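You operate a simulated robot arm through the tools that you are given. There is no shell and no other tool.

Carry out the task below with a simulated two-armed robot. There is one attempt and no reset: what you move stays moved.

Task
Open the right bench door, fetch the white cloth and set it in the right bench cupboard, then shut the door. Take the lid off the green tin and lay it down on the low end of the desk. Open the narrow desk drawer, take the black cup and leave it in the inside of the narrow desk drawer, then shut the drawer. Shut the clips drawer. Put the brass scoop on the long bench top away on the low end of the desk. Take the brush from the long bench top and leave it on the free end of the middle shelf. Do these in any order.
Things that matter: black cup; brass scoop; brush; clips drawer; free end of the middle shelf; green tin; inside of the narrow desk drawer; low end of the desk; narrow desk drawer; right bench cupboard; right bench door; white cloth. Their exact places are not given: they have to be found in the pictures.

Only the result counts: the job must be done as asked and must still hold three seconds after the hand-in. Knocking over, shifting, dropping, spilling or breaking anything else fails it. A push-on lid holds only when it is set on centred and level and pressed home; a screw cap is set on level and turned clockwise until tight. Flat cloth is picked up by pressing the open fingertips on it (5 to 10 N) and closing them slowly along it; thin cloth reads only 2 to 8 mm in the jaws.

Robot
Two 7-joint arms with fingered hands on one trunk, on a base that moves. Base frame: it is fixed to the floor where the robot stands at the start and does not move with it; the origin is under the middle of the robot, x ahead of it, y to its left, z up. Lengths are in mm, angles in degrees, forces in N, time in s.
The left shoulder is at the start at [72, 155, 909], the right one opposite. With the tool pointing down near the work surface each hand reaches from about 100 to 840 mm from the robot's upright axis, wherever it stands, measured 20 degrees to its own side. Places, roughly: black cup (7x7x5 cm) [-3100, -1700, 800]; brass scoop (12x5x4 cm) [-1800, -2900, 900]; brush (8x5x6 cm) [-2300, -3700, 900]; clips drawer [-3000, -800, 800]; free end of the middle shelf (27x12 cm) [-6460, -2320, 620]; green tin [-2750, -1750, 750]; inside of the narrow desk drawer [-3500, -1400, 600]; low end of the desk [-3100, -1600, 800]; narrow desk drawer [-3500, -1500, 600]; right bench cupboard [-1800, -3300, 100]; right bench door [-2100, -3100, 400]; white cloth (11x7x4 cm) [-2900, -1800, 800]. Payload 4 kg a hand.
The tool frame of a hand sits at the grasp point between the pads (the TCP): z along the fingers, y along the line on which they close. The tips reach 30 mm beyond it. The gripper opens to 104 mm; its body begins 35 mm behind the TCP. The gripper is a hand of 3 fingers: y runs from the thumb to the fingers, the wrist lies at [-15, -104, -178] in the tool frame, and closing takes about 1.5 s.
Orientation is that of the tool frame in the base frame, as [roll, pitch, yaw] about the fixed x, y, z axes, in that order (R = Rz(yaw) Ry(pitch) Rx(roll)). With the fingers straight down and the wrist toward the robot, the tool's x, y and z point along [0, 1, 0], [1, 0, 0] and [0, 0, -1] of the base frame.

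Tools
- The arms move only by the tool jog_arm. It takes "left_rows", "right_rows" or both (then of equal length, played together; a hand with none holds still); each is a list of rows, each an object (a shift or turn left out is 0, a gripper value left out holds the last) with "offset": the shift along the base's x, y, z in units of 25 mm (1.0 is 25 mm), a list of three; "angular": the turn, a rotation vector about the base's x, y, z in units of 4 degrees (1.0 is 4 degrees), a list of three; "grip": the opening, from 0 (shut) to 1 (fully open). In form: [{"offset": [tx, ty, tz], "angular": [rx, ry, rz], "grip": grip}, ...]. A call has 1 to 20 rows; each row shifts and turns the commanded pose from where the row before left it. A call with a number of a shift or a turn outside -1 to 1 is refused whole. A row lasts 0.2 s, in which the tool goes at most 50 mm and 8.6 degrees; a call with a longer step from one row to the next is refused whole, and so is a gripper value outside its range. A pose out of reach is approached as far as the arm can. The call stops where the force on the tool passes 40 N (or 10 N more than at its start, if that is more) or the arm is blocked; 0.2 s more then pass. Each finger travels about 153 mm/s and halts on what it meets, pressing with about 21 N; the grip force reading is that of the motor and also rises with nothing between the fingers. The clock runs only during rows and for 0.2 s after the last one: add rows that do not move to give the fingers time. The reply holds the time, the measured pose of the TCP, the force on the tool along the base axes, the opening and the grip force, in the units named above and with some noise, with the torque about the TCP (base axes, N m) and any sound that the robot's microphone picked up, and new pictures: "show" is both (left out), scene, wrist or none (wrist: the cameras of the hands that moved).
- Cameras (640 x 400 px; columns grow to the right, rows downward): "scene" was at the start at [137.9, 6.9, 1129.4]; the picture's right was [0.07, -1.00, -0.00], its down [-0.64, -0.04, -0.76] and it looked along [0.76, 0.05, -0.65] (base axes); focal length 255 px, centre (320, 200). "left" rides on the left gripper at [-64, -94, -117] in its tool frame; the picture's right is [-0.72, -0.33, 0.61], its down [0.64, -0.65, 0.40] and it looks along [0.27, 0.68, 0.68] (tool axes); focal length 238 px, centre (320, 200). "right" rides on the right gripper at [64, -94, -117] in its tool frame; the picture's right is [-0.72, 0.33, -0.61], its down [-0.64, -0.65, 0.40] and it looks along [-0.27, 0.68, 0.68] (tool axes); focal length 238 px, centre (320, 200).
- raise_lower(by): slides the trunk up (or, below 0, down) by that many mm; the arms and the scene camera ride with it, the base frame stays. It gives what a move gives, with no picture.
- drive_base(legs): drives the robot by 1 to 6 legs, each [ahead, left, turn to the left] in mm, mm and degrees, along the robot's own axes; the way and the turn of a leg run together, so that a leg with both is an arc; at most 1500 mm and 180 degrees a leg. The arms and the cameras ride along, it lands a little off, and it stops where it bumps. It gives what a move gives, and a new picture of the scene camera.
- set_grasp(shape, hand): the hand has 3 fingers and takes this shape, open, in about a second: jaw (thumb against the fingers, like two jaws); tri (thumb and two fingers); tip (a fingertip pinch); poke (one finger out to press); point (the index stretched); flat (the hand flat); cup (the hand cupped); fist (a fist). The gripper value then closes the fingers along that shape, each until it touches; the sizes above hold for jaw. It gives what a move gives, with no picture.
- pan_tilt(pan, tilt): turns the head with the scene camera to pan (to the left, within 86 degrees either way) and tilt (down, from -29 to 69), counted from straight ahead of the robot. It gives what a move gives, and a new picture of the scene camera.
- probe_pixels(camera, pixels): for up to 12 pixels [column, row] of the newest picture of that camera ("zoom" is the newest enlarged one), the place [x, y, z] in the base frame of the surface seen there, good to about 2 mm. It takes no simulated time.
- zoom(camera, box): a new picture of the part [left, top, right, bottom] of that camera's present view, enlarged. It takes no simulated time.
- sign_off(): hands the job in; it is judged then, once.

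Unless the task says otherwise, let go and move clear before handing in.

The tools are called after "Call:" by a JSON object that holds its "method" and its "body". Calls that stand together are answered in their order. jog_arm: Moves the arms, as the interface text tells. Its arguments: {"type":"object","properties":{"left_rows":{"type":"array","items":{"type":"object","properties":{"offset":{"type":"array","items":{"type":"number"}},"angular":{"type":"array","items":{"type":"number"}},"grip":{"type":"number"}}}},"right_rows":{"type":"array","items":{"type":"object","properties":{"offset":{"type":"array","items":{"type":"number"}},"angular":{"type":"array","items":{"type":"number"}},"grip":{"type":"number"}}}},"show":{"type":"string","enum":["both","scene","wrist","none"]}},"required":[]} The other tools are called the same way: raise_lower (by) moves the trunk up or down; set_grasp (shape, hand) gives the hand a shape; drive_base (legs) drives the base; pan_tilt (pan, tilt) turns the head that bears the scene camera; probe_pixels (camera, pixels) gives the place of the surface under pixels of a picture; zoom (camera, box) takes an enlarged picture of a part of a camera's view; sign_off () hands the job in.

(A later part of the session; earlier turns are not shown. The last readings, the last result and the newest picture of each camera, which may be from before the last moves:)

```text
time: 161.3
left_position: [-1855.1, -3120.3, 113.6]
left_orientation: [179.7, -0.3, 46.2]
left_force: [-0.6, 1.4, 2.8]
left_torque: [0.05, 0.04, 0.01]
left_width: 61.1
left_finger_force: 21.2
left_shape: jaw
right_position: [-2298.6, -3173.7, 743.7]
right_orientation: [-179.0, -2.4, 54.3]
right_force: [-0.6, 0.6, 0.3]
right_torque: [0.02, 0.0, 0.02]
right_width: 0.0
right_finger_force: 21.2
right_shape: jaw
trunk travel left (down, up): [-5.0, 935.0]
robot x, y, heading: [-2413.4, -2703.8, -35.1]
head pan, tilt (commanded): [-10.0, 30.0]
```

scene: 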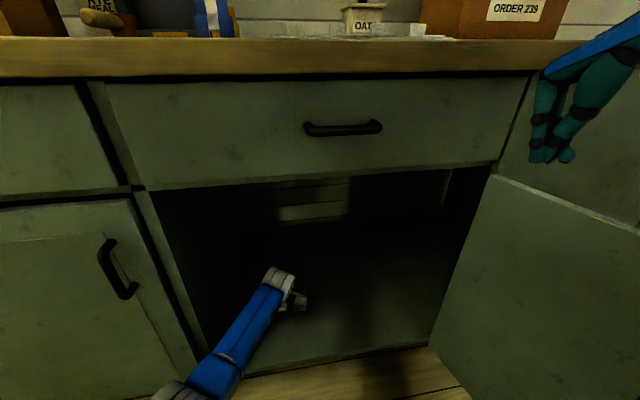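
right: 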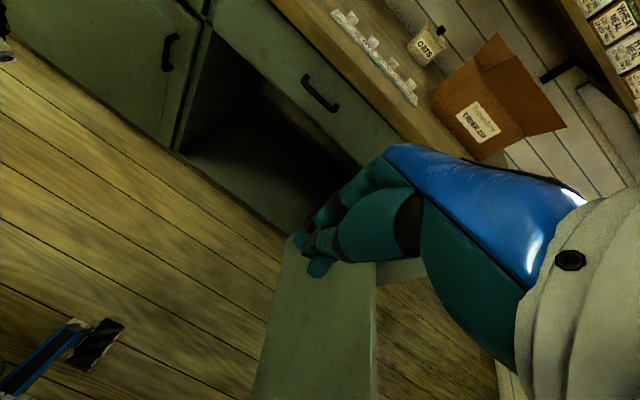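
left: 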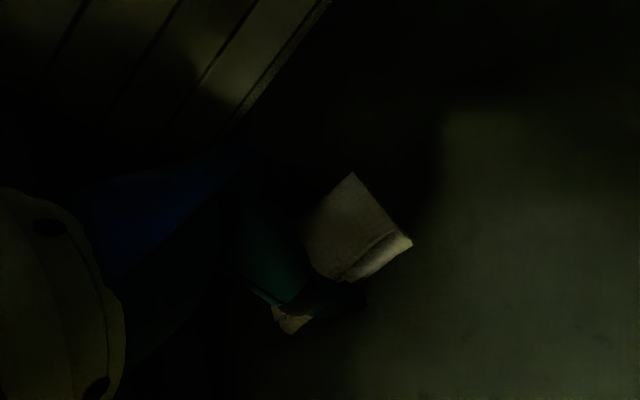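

Force turned upward (2.8 N), so the cloth is resting on the floor. Opening the fingers and lifting away.

Call:
{"method": "jog_arm", "body": {"left_rows": [{"grip": 0.7}, {"grip": 0.85}, {"grip": 1}, {}, {}, {"offset": [0, 0, 0.4]}, {"offset": [0, 0, 0.8]}, {"offset": [0, 0, 0.8]}, {"offset": [0, 0, 0.8]}]}}

```text
time: 163.3
left_position: [-1854.6, -3119.7, 183.4]
left_orientation: [179.8, -0.4, 46.1]
left_force: [0.4, 0.6, -0.3]
left_torque: [-0.01, -0.03, -0.01]
left_width: 103.8
left_finger_force: 0.1
left_shape: jaw
right_position: [-2298.4, -3174.4, 744.1]
right_orientation: [-179.1, -2.4, 54.3]
right_force: [-0.8, 0.1, 0.2]
right_torque: [-0.02, -0.02, 0.04]
right_width: 0.1
right_finger_force: 21.2
right_shape: jaw
trunk travel left (down, up): [-5.0, 935.0]
robot x, y, heading: [-2413.3, -2705.5, -35.3]
head pan, tilt (commanded): [-10.0, 30.0]
```

scene: 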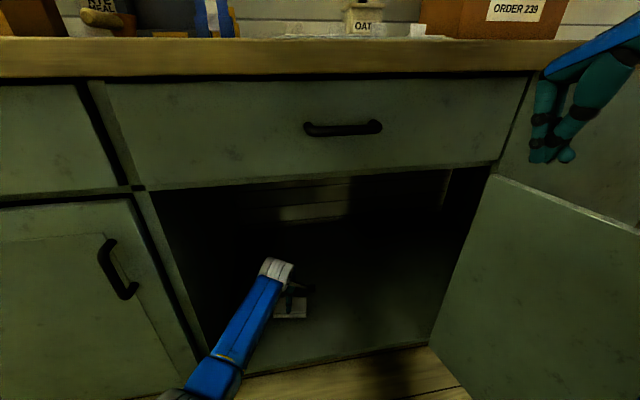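
left: 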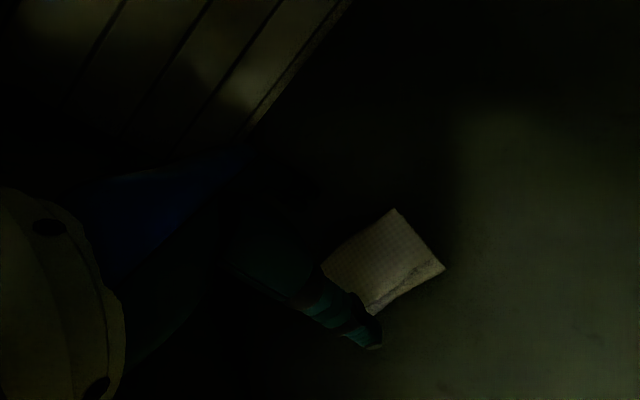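

The cloth lies on the cupboard floor. Retracting the left arm along the way it came.

Call:
{"method": "jog_arm", "body": {"left_rows": [{"offset": [-0.762, 0.922, 0.4]}, {"offset": [-0.762, 0.922, 0.4]}, {"offset": [-0.762, 0.922, 0.3]}, {"offset": [-0.762, 0.922, 0.2]}, {"offset": [-0.762, 0.922, 0.2]}, {"offset": [-0.762, 0.922, 0.2]}, {"offset": [-0.762, 0.922, 0.2]}, {"offset": [-0.762, 0.922, 0]}, {"offset": [-0.762, 0.922, 0]}]}}

Call:
{"method": "zoom", "body": {"camera": "scene", "box": [160, 160, 480, 380]}}

```text
time: 164.9
left_position: [-1957.9, -3011.8, 322.7]
left_orientation: [168.7, -2.0, 43.8]
left_force: [0.4, 0.3, -0.5]
left_torque: [-0.02, -0.03, 0.02]
left_width: 103.6
left_finger_force: 0.0
left_shape: jaw
right_position: [-2301.0, -3172.6, 744.3]
right_orientation: [-179.1, -2.5, 54.2]
right_force: [0.8, 0.3, 0.1]
right_torque: [-0.01, 0.02, -0.02]
right_width: 0.0
right_finger_force: 21.6
right_shape: jaw
trunk travel left (down, up): [-5.0, 935.0]
robot x, y, heading: [-2411.9, -2702.6, -35.2]
head pan, tilt (commanded): [-10.0, 30.0]
stopped in row 8 (left hand): the arm was blocked; the commanded pose is now the measured one
```

scene: 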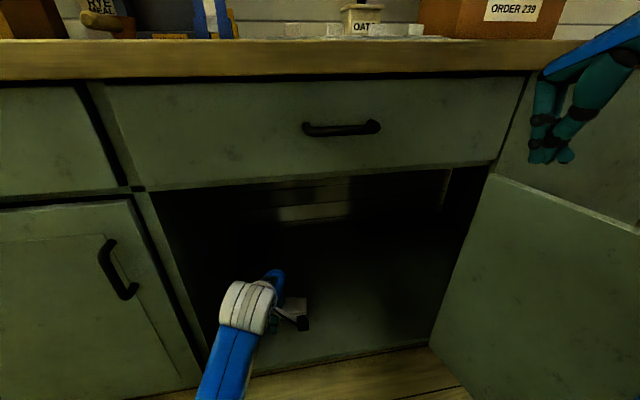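
left: 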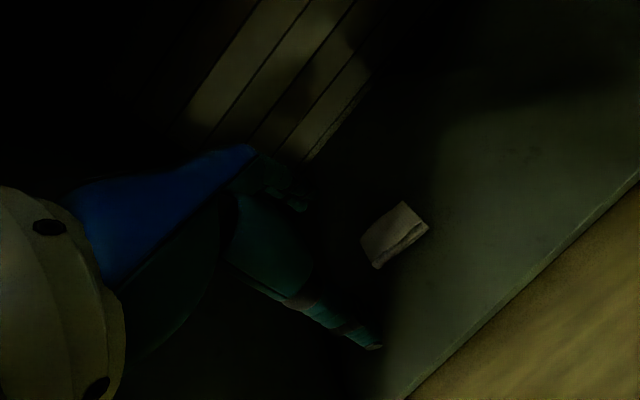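

```text
1.82 times, centred on (320, 270) of scene
```

zoom: 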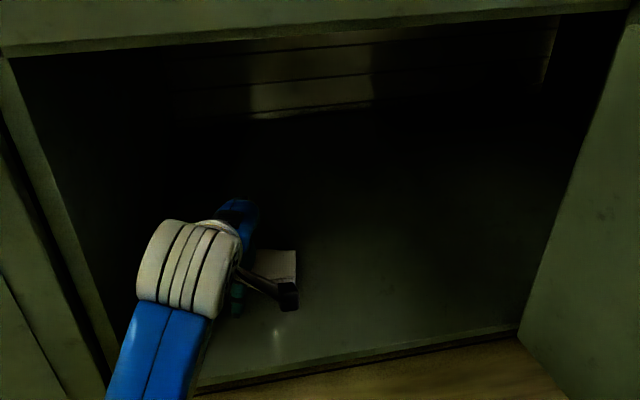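

The left arm is blocked (probably elbow near the left door). Rather than fold it further, I'll back the base straight out, which draws the hand clear.

Call:
{"method": "drive_base", "body": {"legs": [[-345, 0, 0]]}}

```text
time: 167.2
left_position: [-2240.8, -2811.3, 321.4]
left_orientation: [168.9, -2.0, 44.0]
left_force: [0.1, -0.4, -0.1]
left_torque: [-0.04, 0.02, 0.0]
left_width: 103.8
left_finger_force: 0.1
left_shape: jaw
right_position: [-2579.7, -2975.7, 742.6]
right_orientation: [-178.8, -2.5, 54.7]
right_force: [0.1, 0.4, -1.1]
right_torque: [0.0, 0.01, 0.02]
right_width: 0.0
right_finger_force: 21.0
right_shape: jaw
trunk travel left (down, up): [-5.0, 935.0]
robot x, y, heading: [-2700.9, -2508.5, -34.9]
head pan, tilt (commanded): [-10.0, 30.0]
```

scene: 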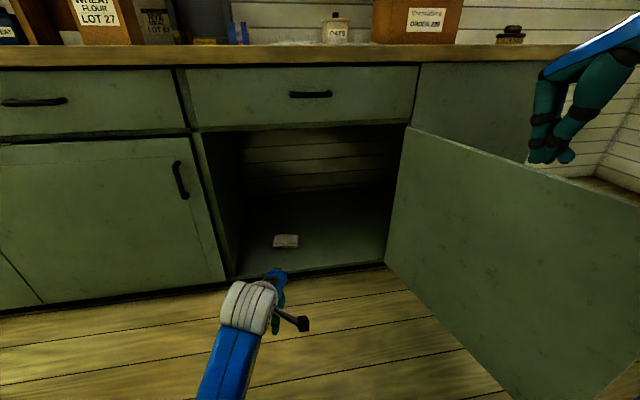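

The cloth sits inside at (286,241). Now I'll look right to locate the door's free edge for closing.

Call:
{"method": "pan_tilt", "body": {"pan": -50, "tilt": 35}}

```text
time: 168.2
left_position: [-2239.7, -2812.3, 324.3]
left_orientation: [168.8, -1.7, 43.8]
left_force: [-0.7, 0.3, 0.3]
left_torque: [0.01, 0.01, -0.02]
left_width: 103.9
left_finger_force: 0.0
left_shape: jaw
right_position: [-2580.3, -2975.3, 743.8]
right_orientation: [-179.0, -2.4, 54.7]
right_force: [-0.6, -0.3, 0.4]
right_torque: [0.0, -0.06, -0.01]
right_width: 0.2
right_finger_force: 20.7
right_shape: jaw
trunk travel left (down, up): [-5.0, 935.0]
robot x, y, heading: [-2699.1, -2503.3, -35.0]
head pan, tilt (commanded): [-50.0, 35.0]
```

scene: 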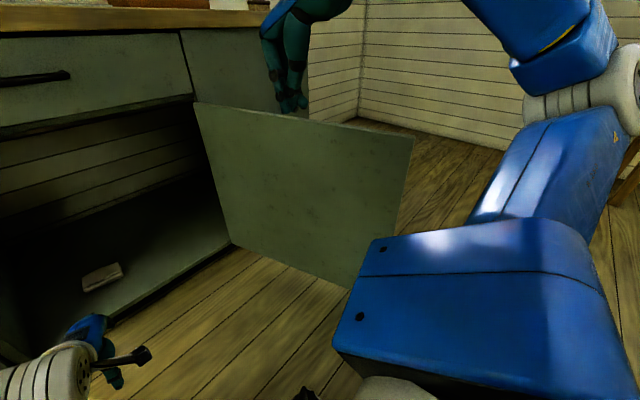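

Call:
{"method": "probe_pixels", "body": {"camera": "scene", "pixels": [[410, 142], [405, 200], [200, 110], [232, 238], [320, 128], [370, 220], [105, 277]]}}

```text
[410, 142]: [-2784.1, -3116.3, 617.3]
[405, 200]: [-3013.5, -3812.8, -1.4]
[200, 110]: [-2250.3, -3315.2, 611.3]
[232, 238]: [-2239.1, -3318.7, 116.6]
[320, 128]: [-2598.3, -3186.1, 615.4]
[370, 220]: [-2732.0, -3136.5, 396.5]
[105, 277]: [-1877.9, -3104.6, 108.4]
```

Door edge at ≈(−2784, −3116), about 105° open; cloth lies at (−1878, −3105) well inside. I'll pass the right hand over the door top to its outer side and lower it there.

Call:
{"method": "jog_arm", "body": {"right_rows": [{"offset": [-0.386, -0.727, 0.03], "angular": [0, 0, -0.96]}, {"offset": [-0.386, -0.727, 0.03], "angular": [0, 0, -0.96]}, {"offset": [-0.386, -0.727, 0.03], "angular": [0, 0, -0.96]}, {"offset": [-0.386, -0.727, 0.03], "angular": [0, 0, -0.96]}, {"offset": [-0.386, -0.727, 0.03], "angular": [0, 0, -0.96]}, {"offset": [-0.386, -0.727, 0.03], "angular": [0, 0, -0.96]}, {"offset": [-0.386, -0.727, 0.03], "angular": [0, 0, -0.96]}, {"offset": [-0.386, -0.727, 0.03], "angular": [0, 0, -0.96]}, {"offset": [-0.386, -0.727, 0.03], "angular": [0, 0, -0.96]}, {"offset": [-0.386, -0.727, 0.03], "angular": [0, 0, -0.96]}, {"offset": [-0.386, -0.727, 0.03], "angular": [0, 0, -0.96]}, {"offset": [-0.386, -0.727, 0.03], "angular": [0, 0, -0.96]}, {"offset": [-0.386, -0.727, 0.03], "angular": [0, 0, -0.96]}, {"offset": [-0.386, -0.727, 0.03], "angular": [0, 0, -0.96]}, {"offset": [-0.386, -0.727, 0.03], "angular": [0, 0, -0.96]}]}}

```text
time: 171.4
left_position: [-2239.9, -2811.7, 323.5]
left_orientation: [168.7, -1.9, 43.7]
left_force: [0.6, 1.0, -0.1]
left_torque: [-0.01, -0.01, -0.01]
left_width: 103.8
left_finger_force: 0.1
left_shape: jaw
right_position: [-2727.0, -3248.7, 754.3]
right_orientation: [-178.9, -2.2, -3.1]
right_force: [0.4, -1.4, -0.2]
right_torque: [-0.01, 0.03, -0.01]
right_width: 0.3
right_finger_force: 21.1
right_shape: jaw
trunk travel left (down, up): [-5.0, 935.0]
robot x, y, heading: [-2697.9, -2507.1, -34.9]
head pan, tilt (commanded): [-50.0, 35.0]
```

scene: 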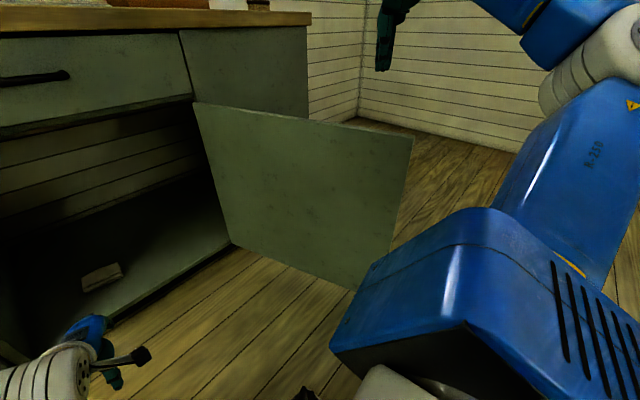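
right: 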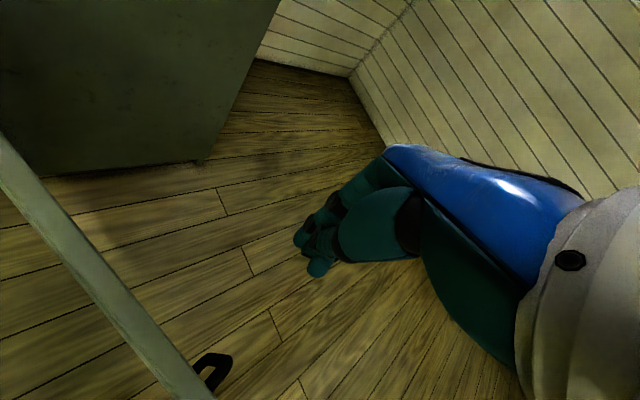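

The hand is on the outer side. The left hand is in the door's swing path, so I'll move it left while lowering the right hand beside the door.

Call:
{"method": "jog_arm", "body": {"left_rows": [{"offset": [0.644, 0.906, 0]}, {"offset": [0.644, 0.906, 0]}, {"offset": [0.644, 0.906, 0]}, {"offset": [0.644, 0.906, 0]}, {"offset": [0.644, 0.906, 0]}, {"offset": [0.644, 0.906, 0]}, {"offset": [0.644, 0.906, 0]}, {"offset": [0.644, 0.906, 0]}, {"offset": [0.644, 0.906, 0]}, {"offset": [0.644, 0.906, 0]}], "right_rows": [{"offset": [0, 0, -0.9]}, {"offset": [0, 0, -0.9]}, {"offset": [0, 0, -0.9]}, {"offset": [0, 0, -0.9]}, {"offset": [0, 0, -0.9]}, {"offset": [0, 0, -0.9]}, {"offset": [0, 0, -0.9]}, {"offset": [0, 0, -0.3]}, {}, {}]}}

```text
time: 172.6
left_position: [-2205.1, -2761.9, 372.2]
left_orientation: [163.7, 6.1, 40.4]
left_force: [0.1, 0.5, 0.3]
left_torque: [-0.03, 0.03, 0.03]
left_width: 104.0
left_finger_force: 0.1
left_shape: jaw
right_position: [-2730.2, -3245.9, 654.5]
right_orientation: [-179.1, -3.1, -3.0]
right_force: [0.2, 0.6, 0.1]
right_torque: [-0.04, -0.01, 0.03]
right_width: 0.0
right_finger_force: 21.0
right_shape: jaw
trunk travel left (down, up): [-5.0, 935.0]
robot x, y, heading: [-2699.0, -2506.0, -34.5]
head pan, tilt (commanded): [-50.0, 35.0]
stopped in row 5 (left hand): the arm was blocked; the commanded pose is now the measured one
```

scene: 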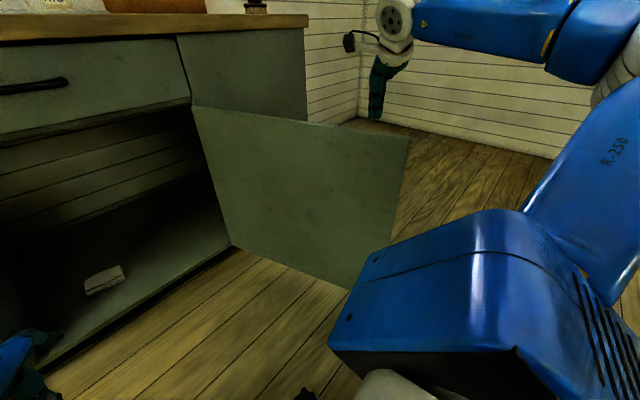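
right: 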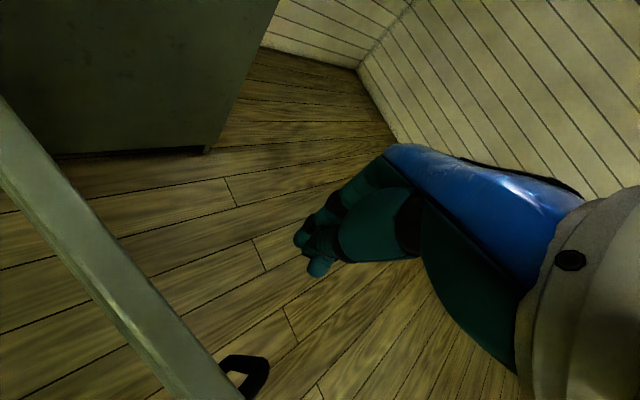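
left: 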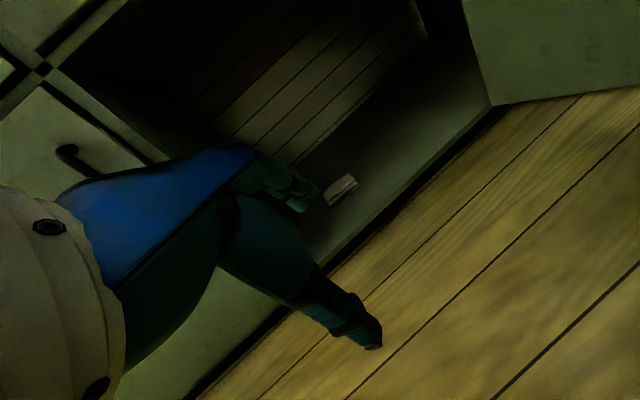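

The left arm reports being blocked again, so I'll look at it before moving further.

Call:
{"method": "pan_tilt", "body": {"pan": 30, "tilt": 60}}

```text
time: 174.2
left_position: [-2203.9, -2763.0, 374.0]
left_orientation: [163.6, 5.9, 40.4]
left_force: [-0.7, -0.1, -0.2]
left_torque: [-0.01, 0.02, -0.02]
left_width: 103.9
left_finger_force: 0.0
left_shape: jaw
right_position: [-2732.2, -3248.1, 652.3]
right_orientation: [-178.8, -3.0, -3.0]
right_force: [-0.2, 0.1, 0.1]
right_torque: [0.0, 0.01, -0.02]
right_width: 0.2
right_finger_force: 21.7
right_shape: jaw
trunk travel left (down, up): [-5.0, 935.0]
robot x, y, heading: [-2702.0, -2503.9, -34.9]
head pan, tilt (commanded): [30.0, 60.0]
```

scene: 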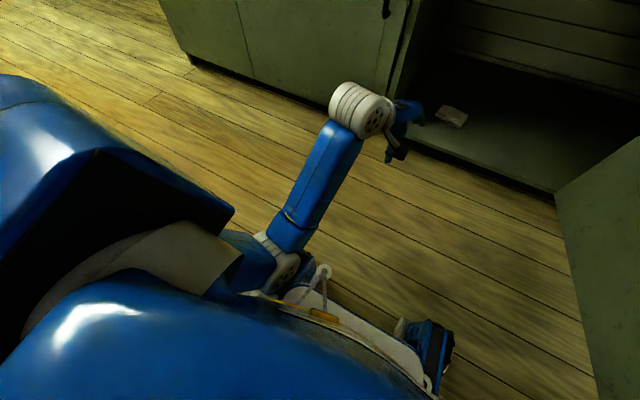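

The left elbow is down against my own base platform. I'll raise the left hand first, then move it left.

Call:
{"method": "jog_arm", "body": {"left_rows": [{"offset": [0.3, -0.2, 1]}, {"offset": [0.3, -0.2, 1]}, {"offset": [0, 0, 1]}, {"offset": [0, 0, 1]}, {"offset": [0, 0, 1]}, {"offset": [0, 0, 1]}, {"offset": [0.644, 0.906, 0]}, {"offset": [0.644, 0.906, 0]}, {"offset": [0.644, 0.906, 0]}, {"offset": [0.644, 0.906, 0]}, {"offset": [0.644, 0.906, 0]}, {"offset": [0.644, 0.906, 0]}, {"offset": [0.644, 0.906, 0]}], "show": "scene"}}

```text
time: 177.0
left_position: [-2072.5, -2611.5, 510.8]
left_orientation: [164.5, 6.7, 40.6]
left_force: [0.4, -0.4, -0.6]
left_torque: [0.02, -0.01, 0.04]
left_width: 104.0
left_finger_force: 0.0
left_shape: jaw
right_position: [-2721.9, -3245.1, 652.8]
right_orientation: [-179.1, -2.1, -2.9]
right_force: [0.5, 0.4, 0.6]
right_torque: [0.0, -0.05, 0.0]
right_width: 0.1
right_finger_force: 21.1
right_shape: jaw
trunk travel left (down, up): [-5.0, 935.0]
robot x, y, heading: [-2695.5, -2501.4, -34.8]
head pan, tilt (commanded): [30.0, 60.0]
```

scene: 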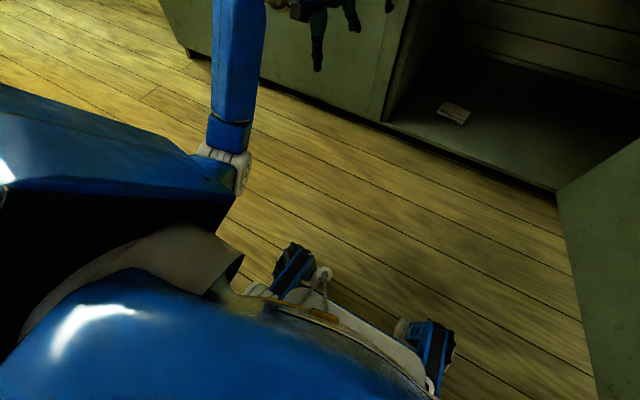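

Left hand is clear now. Lowering the right hand beside the door and starting to push it shut.

Call:
{"method": "jog_arm", "body": {"right_rows": [{"offset": [0, 0, -0.85]}, {"offset": [0, 0, -0.85]}, {"offset": [0, 0, -0.8]}, {"offset": [0.714, 0.637, 0]}, {"offset": [0.714, 0.637, 0]}, {"offset": [0.714, 0.637, 0]}, {"offset": [0.388, 0.823, 0]}, {"offset": [0.388, 0.823, 0]}, {"offset": [0.388, 0.823, 0]}, {"offset": [0.388, 0.823, 0]}, {"offset": [0.388, 0.823, 0]}, {"offset": [0.69, 0.92, 0], "angular": [0, 0, 0.5]}, {"offset": [0.69, 0.92, 0], "angular": [0, 0, 0.5]}, {"offset": [0.69, 0.92, 0], "angular": [0, 0, 0.5]}, {"offset": [0.69, 0.92, 0], "angular": [0, 0, 0.5]}, {"offset": [0.92, 0.71, 0], "angular": [0, 0, 0.8]}, {"offset": [0.92, 0.71, 0], "angular": [0, 0, 0.8]}, {"offset": [0.92, 0.71, 0], "angular": [0, 0, 0.8]}, {"offset": [0.92, 0.71, 0], "angular": [0, 0, 0.8]}], "show": "wrist"}}

Call:
{"method": "pan_tilt", "body": {"pan": -15, "tilt": 40}}

```text
time: 180.3
left_position: [-2075.6, -2612.0, 514.6]
left_orientation: [164.4, 6.6, 40.6]
left_force: [-0.2, 0.7, 0.3]
left_torque: [0.01, 0.02, 0.04]
left_width: 103.8
left_finger_force: 0.0
left_shape: jaw
right_position: [-2545.6, -2995.6, 593.4]
right_orientation: [-179.6, -1.4, 5.9]
right_force: [-20.7, -15.5, 6.2]
right_torque: [0.69, -0.79, 0.36]
right_width: 0.2
right_finger_force: 20.8
right_shape: jaw
trunk travel left (down, up): [-5.0, 935.0]
robot x, y, heading: [-2697.4, -2501.4, -34.7]
head pan, tilt (commanded): [30.0, 60.0]
stopped in row 16 (right hand): the force on the tool passed its limit at 66 N (the readings are from after the stop); the commanded pose is now the measured one
```

right: 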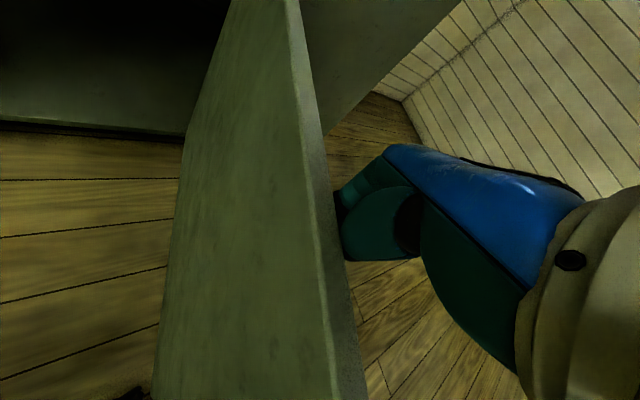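

```text
time: 181.5
left_position: [-2075.3, -2612.0, 513.5]
left_orientation: [164.3, 6.5, 40.6]
left_force: [-0.7, -0.1, -0.6]
left_torque: [-0.01, 0.02, 0.01]
left_width: 103.6
left_finger_force: 0.0
left_shape: jaw
right_position: [-2544.2, -2997.1, 592.4]
right_orientation: [-179.5, -1.4, 6.0]
right_force: [-28.4, -29.1, 9.8]
right_torque: [1.3, -1.15, 0.42]
right_width: 0.1
right_finger_force: 21.0
right_shape: jaw
trunk travel left (down, up): [-5.0, 935.0]
robot x, y, heading: [-2700.1, -2505.4, -34.7]
head pan, tilt (commanded): [-15.0, 40.0]
```

scene: 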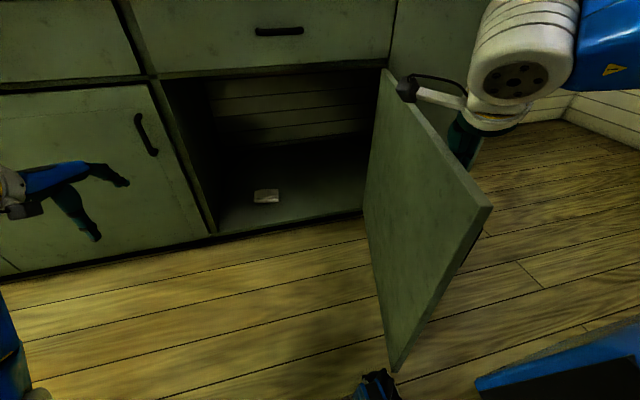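

The door is resisting with ~40 N at about 75°; the door's lower corner (397,368) may be touching my base caster (375,385). Probing.

Call:
{"method": "probe_pixels", "body": {"camera": "scene", "pixels": [[487, 208], [397, 366], [378, 385], [382, 80], [370, 210], [400, 300]]}}

Call:
{"method": "zoom", "body": {"camera": "scene", "box": [320, 300, 480, 400]}}

```text
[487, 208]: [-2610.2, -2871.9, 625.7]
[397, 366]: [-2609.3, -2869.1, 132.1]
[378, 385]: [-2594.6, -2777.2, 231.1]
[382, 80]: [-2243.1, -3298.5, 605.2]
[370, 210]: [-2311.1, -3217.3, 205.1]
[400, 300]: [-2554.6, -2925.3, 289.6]
```

```text
4.00 times, centred on (400, 350) of scene
```

zoom: 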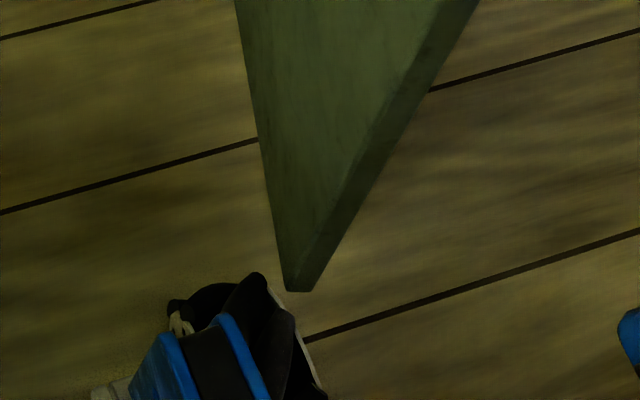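

The door corner is likely meeting my base's caster (arc clearance is nil). I'll relieve the push, lift the hand above the door, and shift the base left 170 mm and back a little.

Call:
{"method": "jog_arm", "body": {"right_rows": [{"offset": [-0.7, -0.98, 0]}, {"offset": [-0.35, -0.49, 0]}, {"offset": [0, 0, 1]}, {"offset": [0, 0, 1]}, {"offset": [0, 0, 1]}, {"offset": [0, 0, 1]}, {"offset": [0, 0, 1]}, {"offset": [0, 0, 1]}, {"offset": [0, 0, 1]}], "show": "none"}}

Call:
{"method": "drive_base", "body": {"legs": [[-40, 180, 0]]}}

```text
time: 183.5
left_position: [-2073.1, -2610.5, 510.8]
left_orientation: [164.6, 6.8, 40.6]
left_force: [-0.3, 0.1, 0.1]
left_torque: [0.03, 0.01, -0.02]
left_width: 103.7
left_finger_force: 0.1
left_shape: jaw
right_position: [-2568.1, -3030.1, 765.2]
right_orientation: [-179.7, -1.4, 6.4]
right_force: [0.7, 0.5, 0.0]
right_torque: [0.02, 0.01, -0.01]
right_width: 0.2
right_finger_force: 21.3
right_shape: jaw
trunk travel left (down, up): [-5.0, 935.0]
robot x, y, heading: [-2702.0, -2502.5, -34.5]
head pan, tilt (commanded): [-15.0, 40.0]
```

```text
time: 185.0
left_position: [-2002.9, -2442.7, 511.1]
left_orientation: [164.5, 6.7, 40.5]
left_force: [0.1, 0.3, 0.5]
left_torque: [0.01, 0.0, -0.01]
left_width: 103.8
left_finger_force: 0.1
left_shape: jaw
right_position: [-2499.9, -2858.6, 766.8]
right_orientation: [-179.6, -1.5, 6.1]
right_force: [0.3, -0.4, 0.6]
right_torque: [0.01, 0.01, 0.02]
right_width: 0.1
right_finger_force: 20.9
right_shape: jaw
trunk travel left (down, up): [-5.0, 935.0]
robot x, y, heading: [-2627.6, -2332.6, -35.1]
head pan, tilt (commanded): [-15.0, 40.0]
```

scene: 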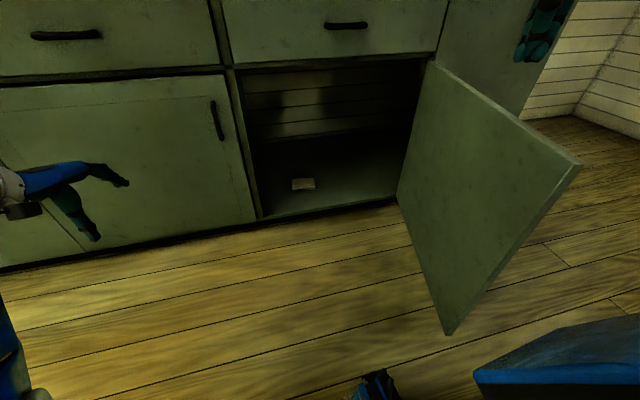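

Base now has ample clearance from the door's arc. Passing the right hand over the door to its outer side again and lowering.

Call:
{"method": "jog_arm", "body": {"right_rows": [{"offset": [-0.387, -0.89, 0]}, {"offset": [-0.387, -0.89, 0]}, {"offset": [-0.387, -0.89, 0]}, {"offset": [-0.387, -0.89, 0]}, {"offset": [-0.387, -0.89, 0]}, {"offset": [-0.387, -0.89, 0]}, {"offset": [-0.387, -0.89, 0]}, {"offset": [-0.387, -0.89, 0]}, {"offset": [0, 0, -1]}, {"offset": [0, 0, -1]}, {"offset": [0, 0, -1]}, {"offset": [0, 0, -1]}, {"offset": [0, 0, -1]}, {"offset": [0, 0, -1]}, {"offset": [0, 0, -1]}]}}

```text
time: 188.2
left_position: [-2002.9, -2442.6, 510.4]
left_orientation: [164.5, 6.8, 40.4]
left_force: [0.4, 0.2, -0.3]
left_torque: [0.01, -0.01, 0.0]
left_width: 103.4
left_finger_force: 0.1
left_shape: jaw
right_position: [-2576.5, -3033.4, 593.8]
right_orientation: [-179.6, -1.5, 6.0]
right_force: [-0.6, -0.1, -0.7]
right_torque: [0.04, -0.02, -0.01]
right_width: 0.1
right_finger_force: 20.7
right_shape: jaw
trunk travel left (down, up): [-5.0, 935.0]
robot x, y, heading: [-2627.3, -2336.3, -34.9]
head pan, tilt (commanded): [-15.0, 40.0]
```

scene: 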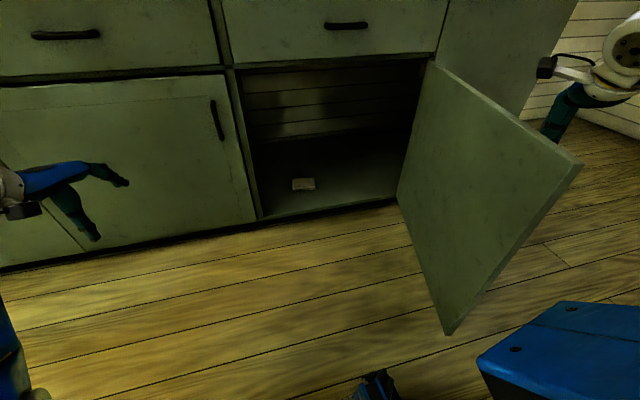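
right: 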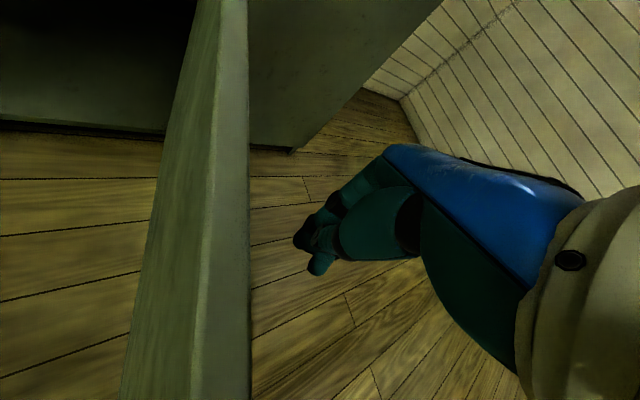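

The hand is on the outer side of the door. Pushing it closed along the arc.

Call:
{"method": "jog_arm", "body": {"right_rows": [{"offset": [0.67, 0.8, 0]}, {"offset": [0.67, 0.8, 0]}, {"offset": [0.933, 0.674, 0]}, {"offset": [0.933, 0.674, 0]}, {"offset": [0.933, 0.674, 0]}, {"offset": [0.933, 0.674, 0]}, {"offset": [0.862, 0.33, 0], "angular": [0, 0, 0.81]}, {"offset": [0.862, 0.33, 0], "angular": [0, 0, 0.81]}, {"offset": [0.862, 0.33, 0], "angular": [0, 0, 0.81]}, {"offset": [0.862, 0.33, 0], "angular": [0, 0, 0.81]}, {"offset": [0.862, 0.33, 0], "angular": [0, 0, 0.81]}, {"offset": [0.913, 0.097, 0], "angular": [0, 0, 0.81]}, {"offset": [0.913, 0.097, 0], "angular": [0, 0, 0.81]}, {"offset": [0.913, 0.097, 0], "angular": [0, 0, 0.81]}, {"offset": [0.913, 0.097, 0], "angular": [0, 0, 0.81]}, {"offset": [0.913, 0.097, 0], "angular": [0, 0, 0.81]}]}}

```text
time: 191.6
left_position: [-2002.4, -2441.3, 511.2]
left_orientation: [164.4, 6.8, 40.4]
left_force: [-0.1, 0.5, -0.3]
left_torque: [0.0, 0.01, 0.06]
left_width: 103.8
left_finger_force: 0.1
left_shape: jaw
right_position: [-2256.8, -2877.7, 590.8]
right_orientation: [-179.6, -1.4, 35.2]
right_force: [0.7, -0.2, -0.6]
right_torque: [0.01, 0.02, -0.01]
right_width: 0.1
right_finger_force: 21.4
right_shape: jaw
right hand out of reach, approached as far as the arm can: row 15, 16
trunk travel left (down, up): [-5.0, 935.0]
robot x, y, heading: [-2627.2, -2331.0, -34.9]
head pan, tilt (commanded): [-15.0, 40.0]
```

scene: 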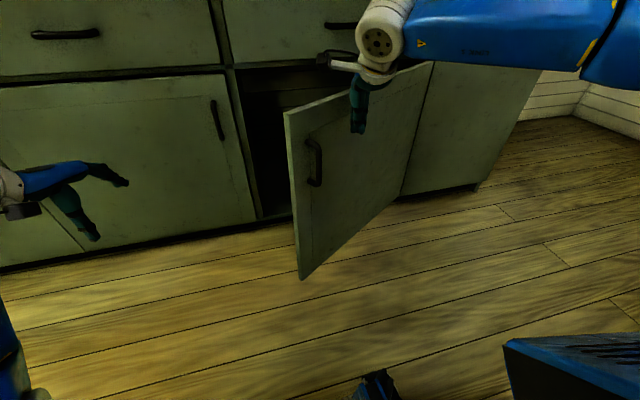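
right: 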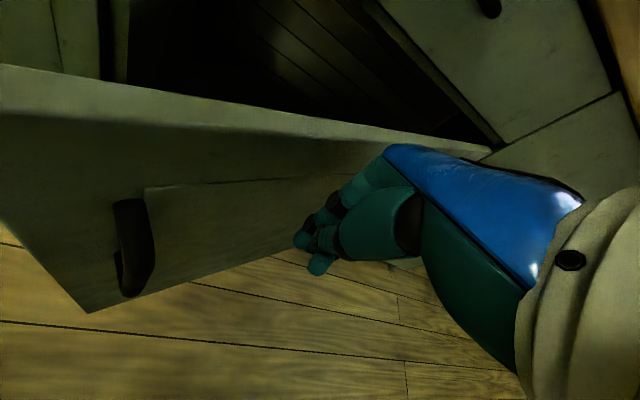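

Door is ~30° from shut. Continuing the push (without further yaw), then I'll drive closer for the last bit.

Call:
{"method": "jog_arm", "body": {"right_rows": [{"offset": [0.945, -0.108, 0]}, {"offset": [0.945, -0.108, 0]}, {"offset": [0.945, -0.108, 0]}, {"offset": [0.945, -0.108, 0]}, {"offset": [0.945, -0.108, 0]}, {"offset": [0.945, -0.108, 0]}]}}

```text
time: 193.0
left_position: [-2002.3, -2442.7, 510.2]
left_orientation: [164.4, 6.8, 40.4]
left_force: [-0.4, -1.4, 0.4]
left_torque: [0.01, -0.01, -0.03]
left_width: 104.0
left_finger_force: 0.1
left_shape: jaw
right_position: [-2257.7, -2878.2, 590.9]
right_orientation: [-179.5, -1.6, 35.2]
right_force: [0.5, -0.7, 0.3]
right_torque: [0.01, -0.03, -0.01]
right_width: 0.2
right_finger_force: 21.0
right_shape: jaw
right hand out of reach, approached as far as the arm can: row 1, 2, 3, 4, 5, 6
trunk travel left (down, up): [-5.0, 935.0]
robot x, y, heading: [-2628.2, -2336.6, -35.0]
head pan, tilt (commanded): [-15.0, 40.0]
```

scene: 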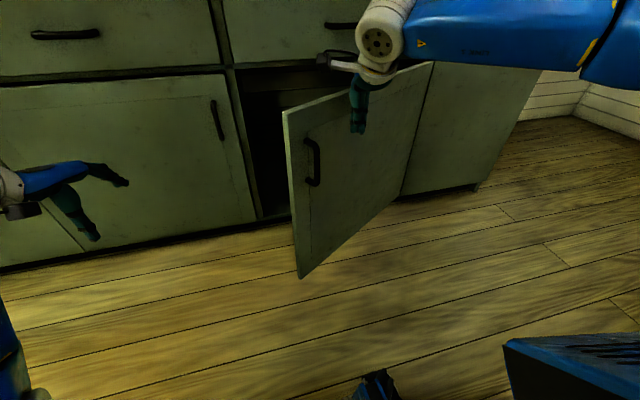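
right: 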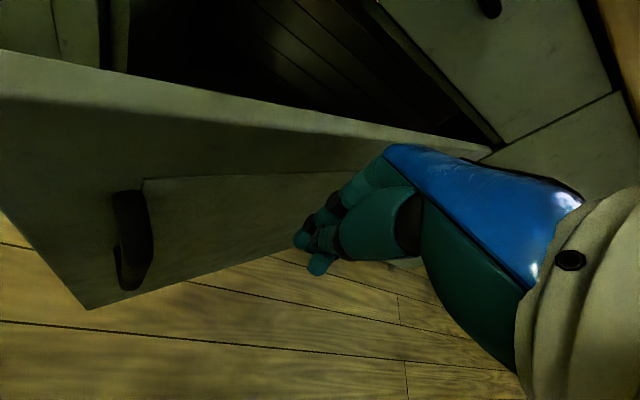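

The wrist is at a limit here, so I'll let the base do the rest: driving forward-left with the hand resting on the door pushes it nearly shut.

Call:
{"method": "drive_base", "body": {"legs": [[190, 90, 0]]}}

```text
time: 194.6
left_position: [-1798.4, -2480.2, 510.6]
left_orientation: [164.4, 6.7, 40.0]
left_force: [-1.0, -0.1, -0.3]
left_torque: [0.0, -0.03, -0.02]
left_width: 103.4
left_finger_force: 0.0
left_shape: jaw
right_position: [-2058.8, -2914.2, 590.9]
right_orientation: [-179.6, -1.4, 34.7]
right_force: [0.0, 0.0, -0.1]
right_torque: [0.02, 0.01, 0.0]
right_width: 0.2
right_finger_force: 21.2
right_shape: jaw
trunk travel left (down, up): [-5.0, 935.0]
robot x, y, heading: [-2423.5, -2370.5, -35.3]
head pan, tilt (commanded): [-15.0, 40.0]
```

scene: 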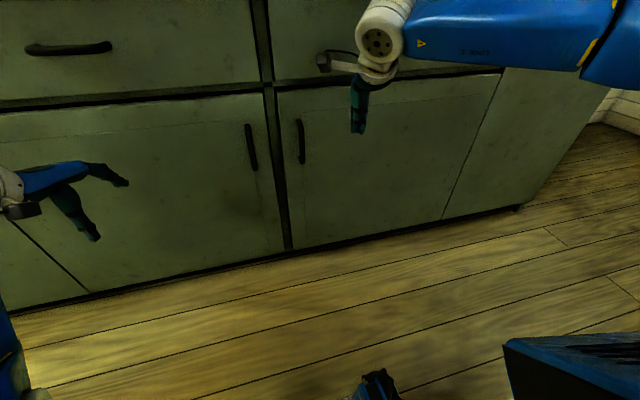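

The door looks shut. Checking by probing the door face and its neighbours.

Call:
{"method": "zoom", "body": {"camera": "scene", "box": [220, 70, 380, 260]}}

Call:
{"method": "probe_pixels", "body": {"camera": "scene", "pixels": [[290, 200], [310, 230], [320, 130], [400, 150], [470, 120], [265, 200], [240, 220], [480, 150], [283, 180], [300, 145]]}}

```text
2.11 times, centred on (300, 165) of scene
```

zoom: 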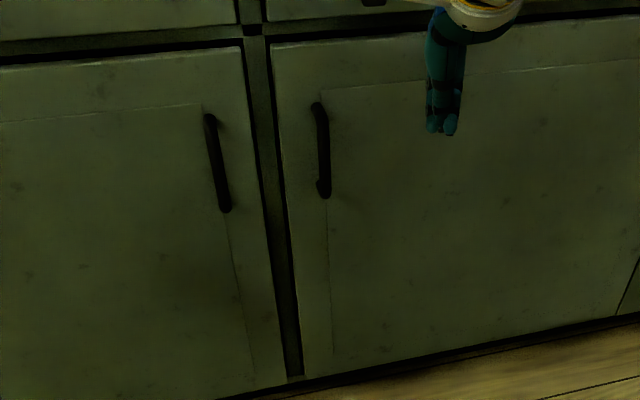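

```text
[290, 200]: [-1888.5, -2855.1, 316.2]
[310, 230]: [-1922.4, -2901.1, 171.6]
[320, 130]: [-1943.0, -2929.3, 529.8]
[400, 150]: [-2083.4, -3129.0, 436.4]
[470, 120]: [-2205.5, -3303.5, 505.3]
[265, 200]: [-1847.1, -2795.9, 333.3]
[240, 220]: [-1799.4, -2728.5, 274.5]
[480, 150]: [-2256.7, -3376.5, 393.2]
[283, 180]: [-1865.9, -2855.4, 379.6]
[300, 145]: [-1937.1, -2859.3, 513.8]
```

The right door is flush with the left one (s≈113–115) — shut. Now backing off 120 mm and raising the trunk to work on the bench top.

Call:
{"method": "drive_base", "body": {"legs": [[-120, 0, 0]]}}

Call:
{"method": "raise_lower", "body": {"by": 400}}

Call:
{"method": "raise_lower", "body": {"by": 170}}

Call:
{"method": "pan_tilt", "body": {"pan": 0, "tilt": 40}}

```text
time: 195.9
left_position: [-1899.4, -2411.7, 512.1]
left_orientation: [164.3, 6.8, 40.0]
left_force: [0.1, -0.2, 0.2]
left_torque: [-0.01, 0.0, 0.04]
left_width: 103.5
left_finger_force: 0.1
left_shape: jaw
right_position: [-2158.3, -2845.2, 592.6]
right_orientation: [-179.7, -1.5, 34.6]
right_force: [0.1, -0.5, 0.3]
right_torque: [0.0, 0.02, 0.0]
right_width: 0.0
right_finger_force: 21.1
right_shape: jaw
trunk travel left (down, up): [-5.0, 935.0]
robot x, y, heading: [-2524.3, -2301.2, -35.2]
head pan, tilt (commanded): [-15.0, 40.0]
```

scene: 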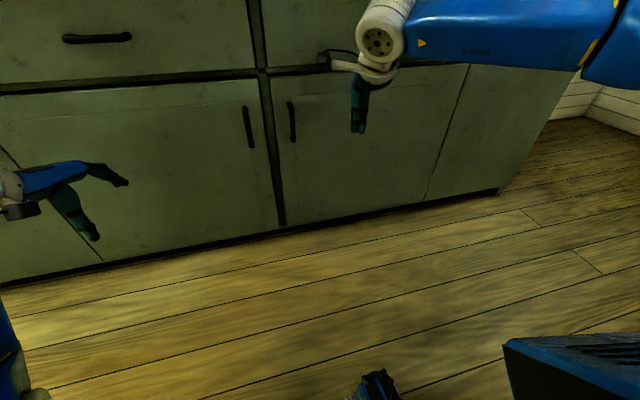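

```text
time: 199.7
left_position: [-1897.4, -2410.7, 911.8]
left_orientation: [164.2, 6.7, 39.9]
left_force: [-1.0, 0.3, -0.4]
left_torque: [0.01, -0.01, 0.01]
left_width: 103.8
left_finger_force: 0.0
left_shape: jaw
right_position: [-2159.6, -2844.2, 993.4]
right_orientation: [-179.9, -1.5, 34.7]
right_force: [0.4, 0.6, 0.3]
right_torque: [0.0, 0.0, 0.02]
right_width: 0.3
right_finger_force: 21.1
right_shape: jaw
trunk travel left (down, up): [-405.0, 535.0]
robot x, y, heading: [-2520.7, -2298.9, -35.2]
head pan, tilt (commanded): [-15.0, 40.0]
```

```text
time: 201.6
left_position: [-1899.4, -2410.1, 1082.1]
left_orientation: [164.2, 6.7, 39.9]
left_force: [0.5, -0.1, 0.1]
left_torque: [-0.03, -0.01, 0.01]
left_width: 103.8
left_finger_force: 0.1
left_shape: jaw
right_position: [-2158.5, -2844.1, 1163.1]
right_orientation: [-179.7, -1.5, 34.7]
right_force: [-0.1, 0.1, 0.3]
right_torque: [0.04, 0.0, 0.0]
right_width: 0.0
right_finger_force: 21.1
right_shape: jaw
trunk travel left (down, up): [-575.0, 365.0]
robot x, y, heading: [-2523.1, -2301.3, -35.4]
head pan, tilt (commanded): [-15.0, 40.0]
```

```text
time: 202.4
left_position: [-1898.9, -2410.9, 1082.8]
left_orientation: [164.2, 6.8, 39.9]
left_force: [0.1, -0.3, 0.0]
left_torque: [0.02, 0.03, 0.01]
left_width: 103.9
left_finger_force: 0.0
left_shape: jaw
right_position: [-2158.9, -2844.6, 1163.1]
right_orientation: [-179.8, -1.5, 34.6]
right_force: [-0.8, -0.7, -0.2]
right_torque: [0.0, 0.0, 0.01]
right_width: 0.2
right_finger_force: 20.8
right_shape: jaw
trunk travel left (down, up): [-575.0, 365.0]
robot x, y, heading: [-2523.9, -2300.5, -35.4]
head pan, tilt (commanded): [0.0, 40.0]
```

scene: 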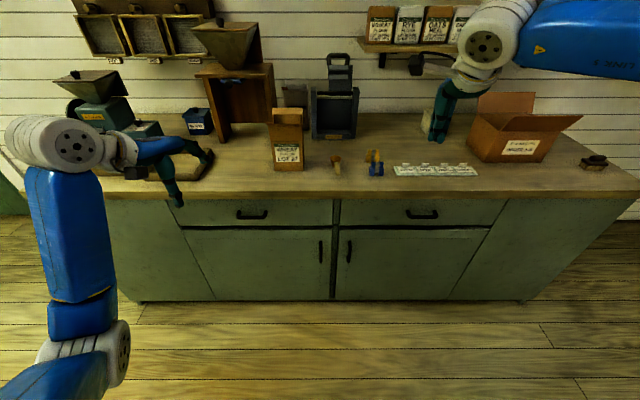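

Bench top in view: scoop at (336,163), brush at (595,160). Zooming on the scoop.

Call:
{"method": "zoom", "body": {"camera": "scene", "box": [260, 100, 400, 200]}}

Call:
{"method": "probe_pixels", "body": {"camera": "zoom", "pixels": [[350, 295], [349, 270], [347, 245], [338, 230], [355, 222], [360, 240], [320, 320], [450, 280], [200, 260], [440, 230]]}}

```text
4.00 times, centred on (330, 150) of scene
```

zoom: 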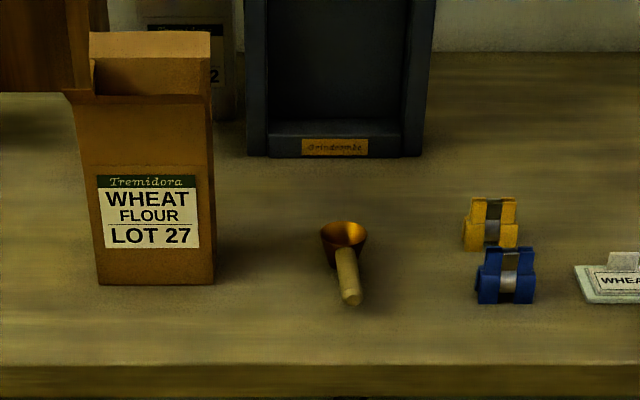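

```text
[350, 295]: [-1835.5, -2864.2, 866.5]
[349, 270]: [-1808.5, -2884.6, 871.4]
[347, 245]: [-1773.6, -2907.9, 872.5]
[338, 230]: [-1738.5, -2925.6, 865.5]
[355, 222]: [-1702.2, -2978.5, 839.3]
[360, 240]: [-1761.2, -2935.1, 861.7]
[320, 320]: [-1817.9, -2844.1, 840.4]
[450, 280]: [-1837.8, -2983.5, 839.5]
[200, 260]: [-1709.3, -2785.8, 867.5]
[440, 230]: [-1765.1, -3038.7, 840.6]
```

Bench top is at z≈840; the scoop handle points toward me, centred ≈(−1808, −2885, 863). I'll turn the left hand so it closes sideways (y to the left), then drive closer.

Call:
{"method": "jog_arm", "body": {"left_rows": [{"angular": [0.98, 0.44, 0.855]}, {"angular": [0.98, 0.44, 0.855]}, {"angular": [0.98, 0.44, 0.855]}, {"angular": [0.98, 0.44, 0.855]}, {"angular": [0, 0, 1]}, {"angular": [0, 0, 1]}, {"angular": [0, 0, 1]}, {"angular": [0, 0, 1]}, {"angular": [0, 0, 1]}, {"angular": [0, 0, 1]}, {"angular": [0, 0, 1]}, {"angular": [0, 0, 1]}, {"angular": [0, 0, 1]}, {"angular": [0, 0, 1]}, {"angular": [0, 0, 1]}, {"angular": [0, 0, 1]}], "show": "none"}}

Call:
{"method": "drive_base", "body": {"legs": [[200, -164, 0]]}}

```text
time: 205.8
left_position: [-1900.1, -2410.3, 1083.3]
left_orientation: [-180.0, -0.1, 102.7]
left_force: [-0.2, 0.4, 0.9]
left_torque: [0.01, -0.03, -0.02]
left_width: 103.8
left_finger_force: 0.1
left_shape: jaw
right_position: [-2159.2, -2844.9, 1163.0]
right_orientation: [-179.8, -1.5, 34.6]
right_force: [-0.2, 0.2, -0.9]
right_torque: [-0.03, 0.02, -0.04]
right_width: 0.0
right_finger_force: 20.6
right_shape: jaw
trunk travel left (down, up): [-575.0, 365.0]
robot x, y, heading: [-2522.8, -2296.8, -35.7]
head pan, tilt (commanded): [0.0, 40.0]
```

```text
time: 207.6
left_position: [-1834.4, -2651.6, 1081.9]
left_orientation: [-179.6, 0.2, 102.8]
left_force: [-0.3, 0.0, -0.2]
left_torque: [0.0, 0.04, 0.02]
left_width: 103.4
left_finger_force: 0.1
left_shape: jaw
right_position: [-2090.3, -3084.4, 1165.9]
right_orientation: [180.0, -1.2, 35.1]
right_force: [0.1, -0.5, 0.2]
right_torque: [-0.02, -0.01, -0.01]
right_width: 0.2
right_finger_force: 21.2
right_shape: jaw
trunk travel left (down, up): [-575.0, 365.0]
robot x, y, heading: [-2458.7, -2544.4, -35.2]
head pan, tilt (commanded): [0.0, 40.0]
```

scene: 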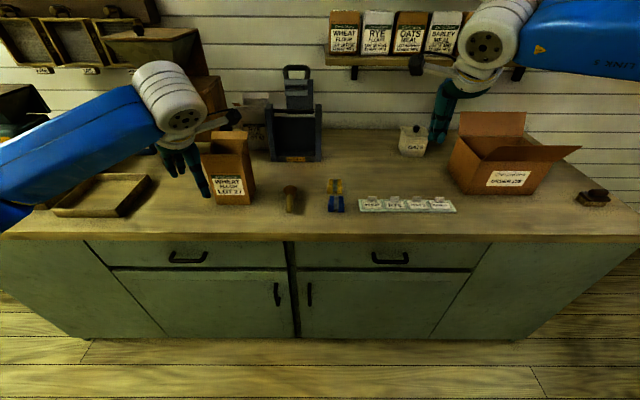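

I'll check the WHEAT FLOUR box height and position before moving the left hand past it.

Call:
{"method": "probe_pixels", "body": {"camera": "scene", "pixels": [[230, 134], [244, 148], [212, 150], [250, 170], [215, 200], [248, 202], [290, 190], [290, 205], [292, 186], [337, 186], [285, 70], [318, 110]]}}

Call:
{"method": "zoom", "body": {"camera": "scene", "box": [190, 120, 350, 220]}}

```text
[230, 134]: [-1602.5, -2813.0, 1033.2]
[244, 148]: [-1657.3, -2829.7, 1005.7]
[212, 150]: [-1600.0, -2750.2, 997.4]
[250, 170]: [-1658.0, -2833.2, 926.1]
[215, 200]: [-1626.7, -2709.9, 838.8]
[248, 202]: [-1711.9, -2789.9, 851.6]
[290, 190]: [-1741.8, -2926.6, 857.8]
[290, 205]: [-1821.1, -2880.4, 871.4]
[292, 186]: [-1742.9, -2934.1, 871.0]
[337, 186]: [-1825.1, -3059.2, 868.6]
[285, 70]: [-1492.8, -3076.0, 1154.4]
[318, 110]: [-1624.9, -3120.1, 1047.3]
```

```text
4.00 times, centred on (270, 170) of scene
```

zoom: 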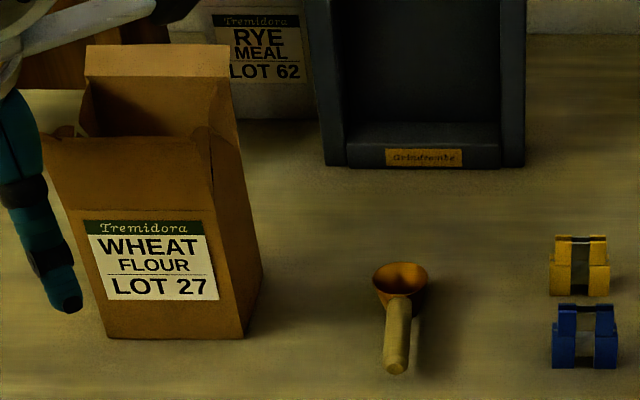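

Box right side is at t≈3290; the scoop's handle lies along t≈3400. Moving the left hand right while completing its yaw and narrowing the grip, then driving 100 mm closer.

Call:
{"method": "jog_arm", "body": {"left_rows": [{"offset": [-0.432, -0.482, 0], "angular": [0, 0, 0.955], "grip": 0.8}, {"offset": [-0.432, -0.482, 0], "angular": [0, 0, 0.955], "grip": 0.6}, {"offset": [-0.432, -0.482, 0], "angular": [0, 0, 0.955]}, {"offset": [-0.432, -0.482, 0], "angular": [0, 0, 0.955]}, {"offset": [-0.432, -0.482, 0], "angular": [0, 0, 0.955]}, {"offset": [-0.432, -0.482, 0], "angular": [0, 0, 0.955]}, {"offset": [-0.432, -0.482, 0], "angular": [0, 0, 0.955]}, {"offset": [-0.432, -0.482, 0], "angular": [0, 0, 0.955]}, {"offset": [-0.432, -0.482, 0], "angular": [0, 0, 0.955]}, {"offset": [-0.432, -0.482, 0], "angular": [0, 0, 0.955]}, {"offset": [-0.432, -0.482, 0], "angular": [0, 0, 0.955]}], "show": "none"}}

Call:
{"method": "drive_base", "body": {"legs": [[100, 0, 0]]}}

```text
time: 210.0
left_position: [-1959.0, -2789.3, 1082.6]
left_orientation: [179.8, -0.2, 145.0]
left_force: [-0.5, 0.6, 0.2]
left_torque: [0.04, 0.03, 0.03]
left_width: 63.4
left_finger_force: 0.1
left_shape: jaw
right_position: [-2096.1, -3092.7, 1164.4]
right_orientation: [-179.8, -1.6, 35.0]
right_force: [0.5, -0.7, 0.0]
right_torque: [0.0, -0.02, 0.04]
right_width: 0.0
right_finger_force: 21.0
right_shape: jaw
trunk travel left (down, up): [-575.0, 365.0]
robot x, y, heading: [-2461.1, -2549.8, -35.3]
head pan, tilt (commanded): [0.0, 40.0]
```

```text
time: 211.2
left_position: [-1881.3, -2842.3, 1085.8]
left_orientation: [180.0, 0.2, 144.9]
left_force: [0.7, -0.6, 0.1]
left_torque: [0.04, -0.01, 0.01]
left_width: 63.1
left_finger_force: 0.0
left_shape: jaw
right_position: [-2020.5, -3145.4, 1166.9]
right_orientation: [179.9, -1.7, 34.9]
right_force: [1.2, 0.3, 1.6]
right_torque: [0.0, -0.01, 0.0]
right_width: 0.0
right_finger_force: 21.1
right_shape: jaw
trunk travel left (down, up): [-575.0, 365.0]
robot x, y, heading: [-2378.1, -2605.5, -35.2]
head pan, tilt (commanded): [0.0, 40.0]
```

scene: 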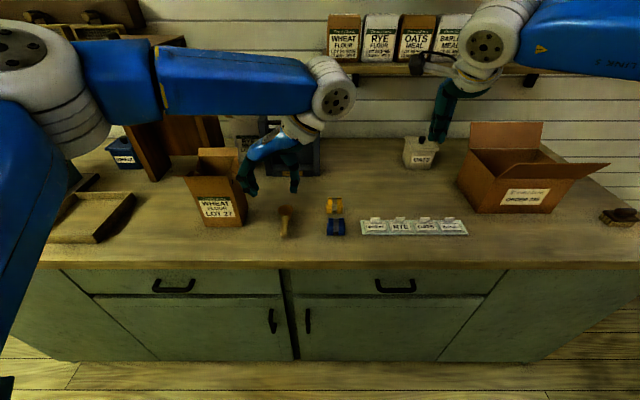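

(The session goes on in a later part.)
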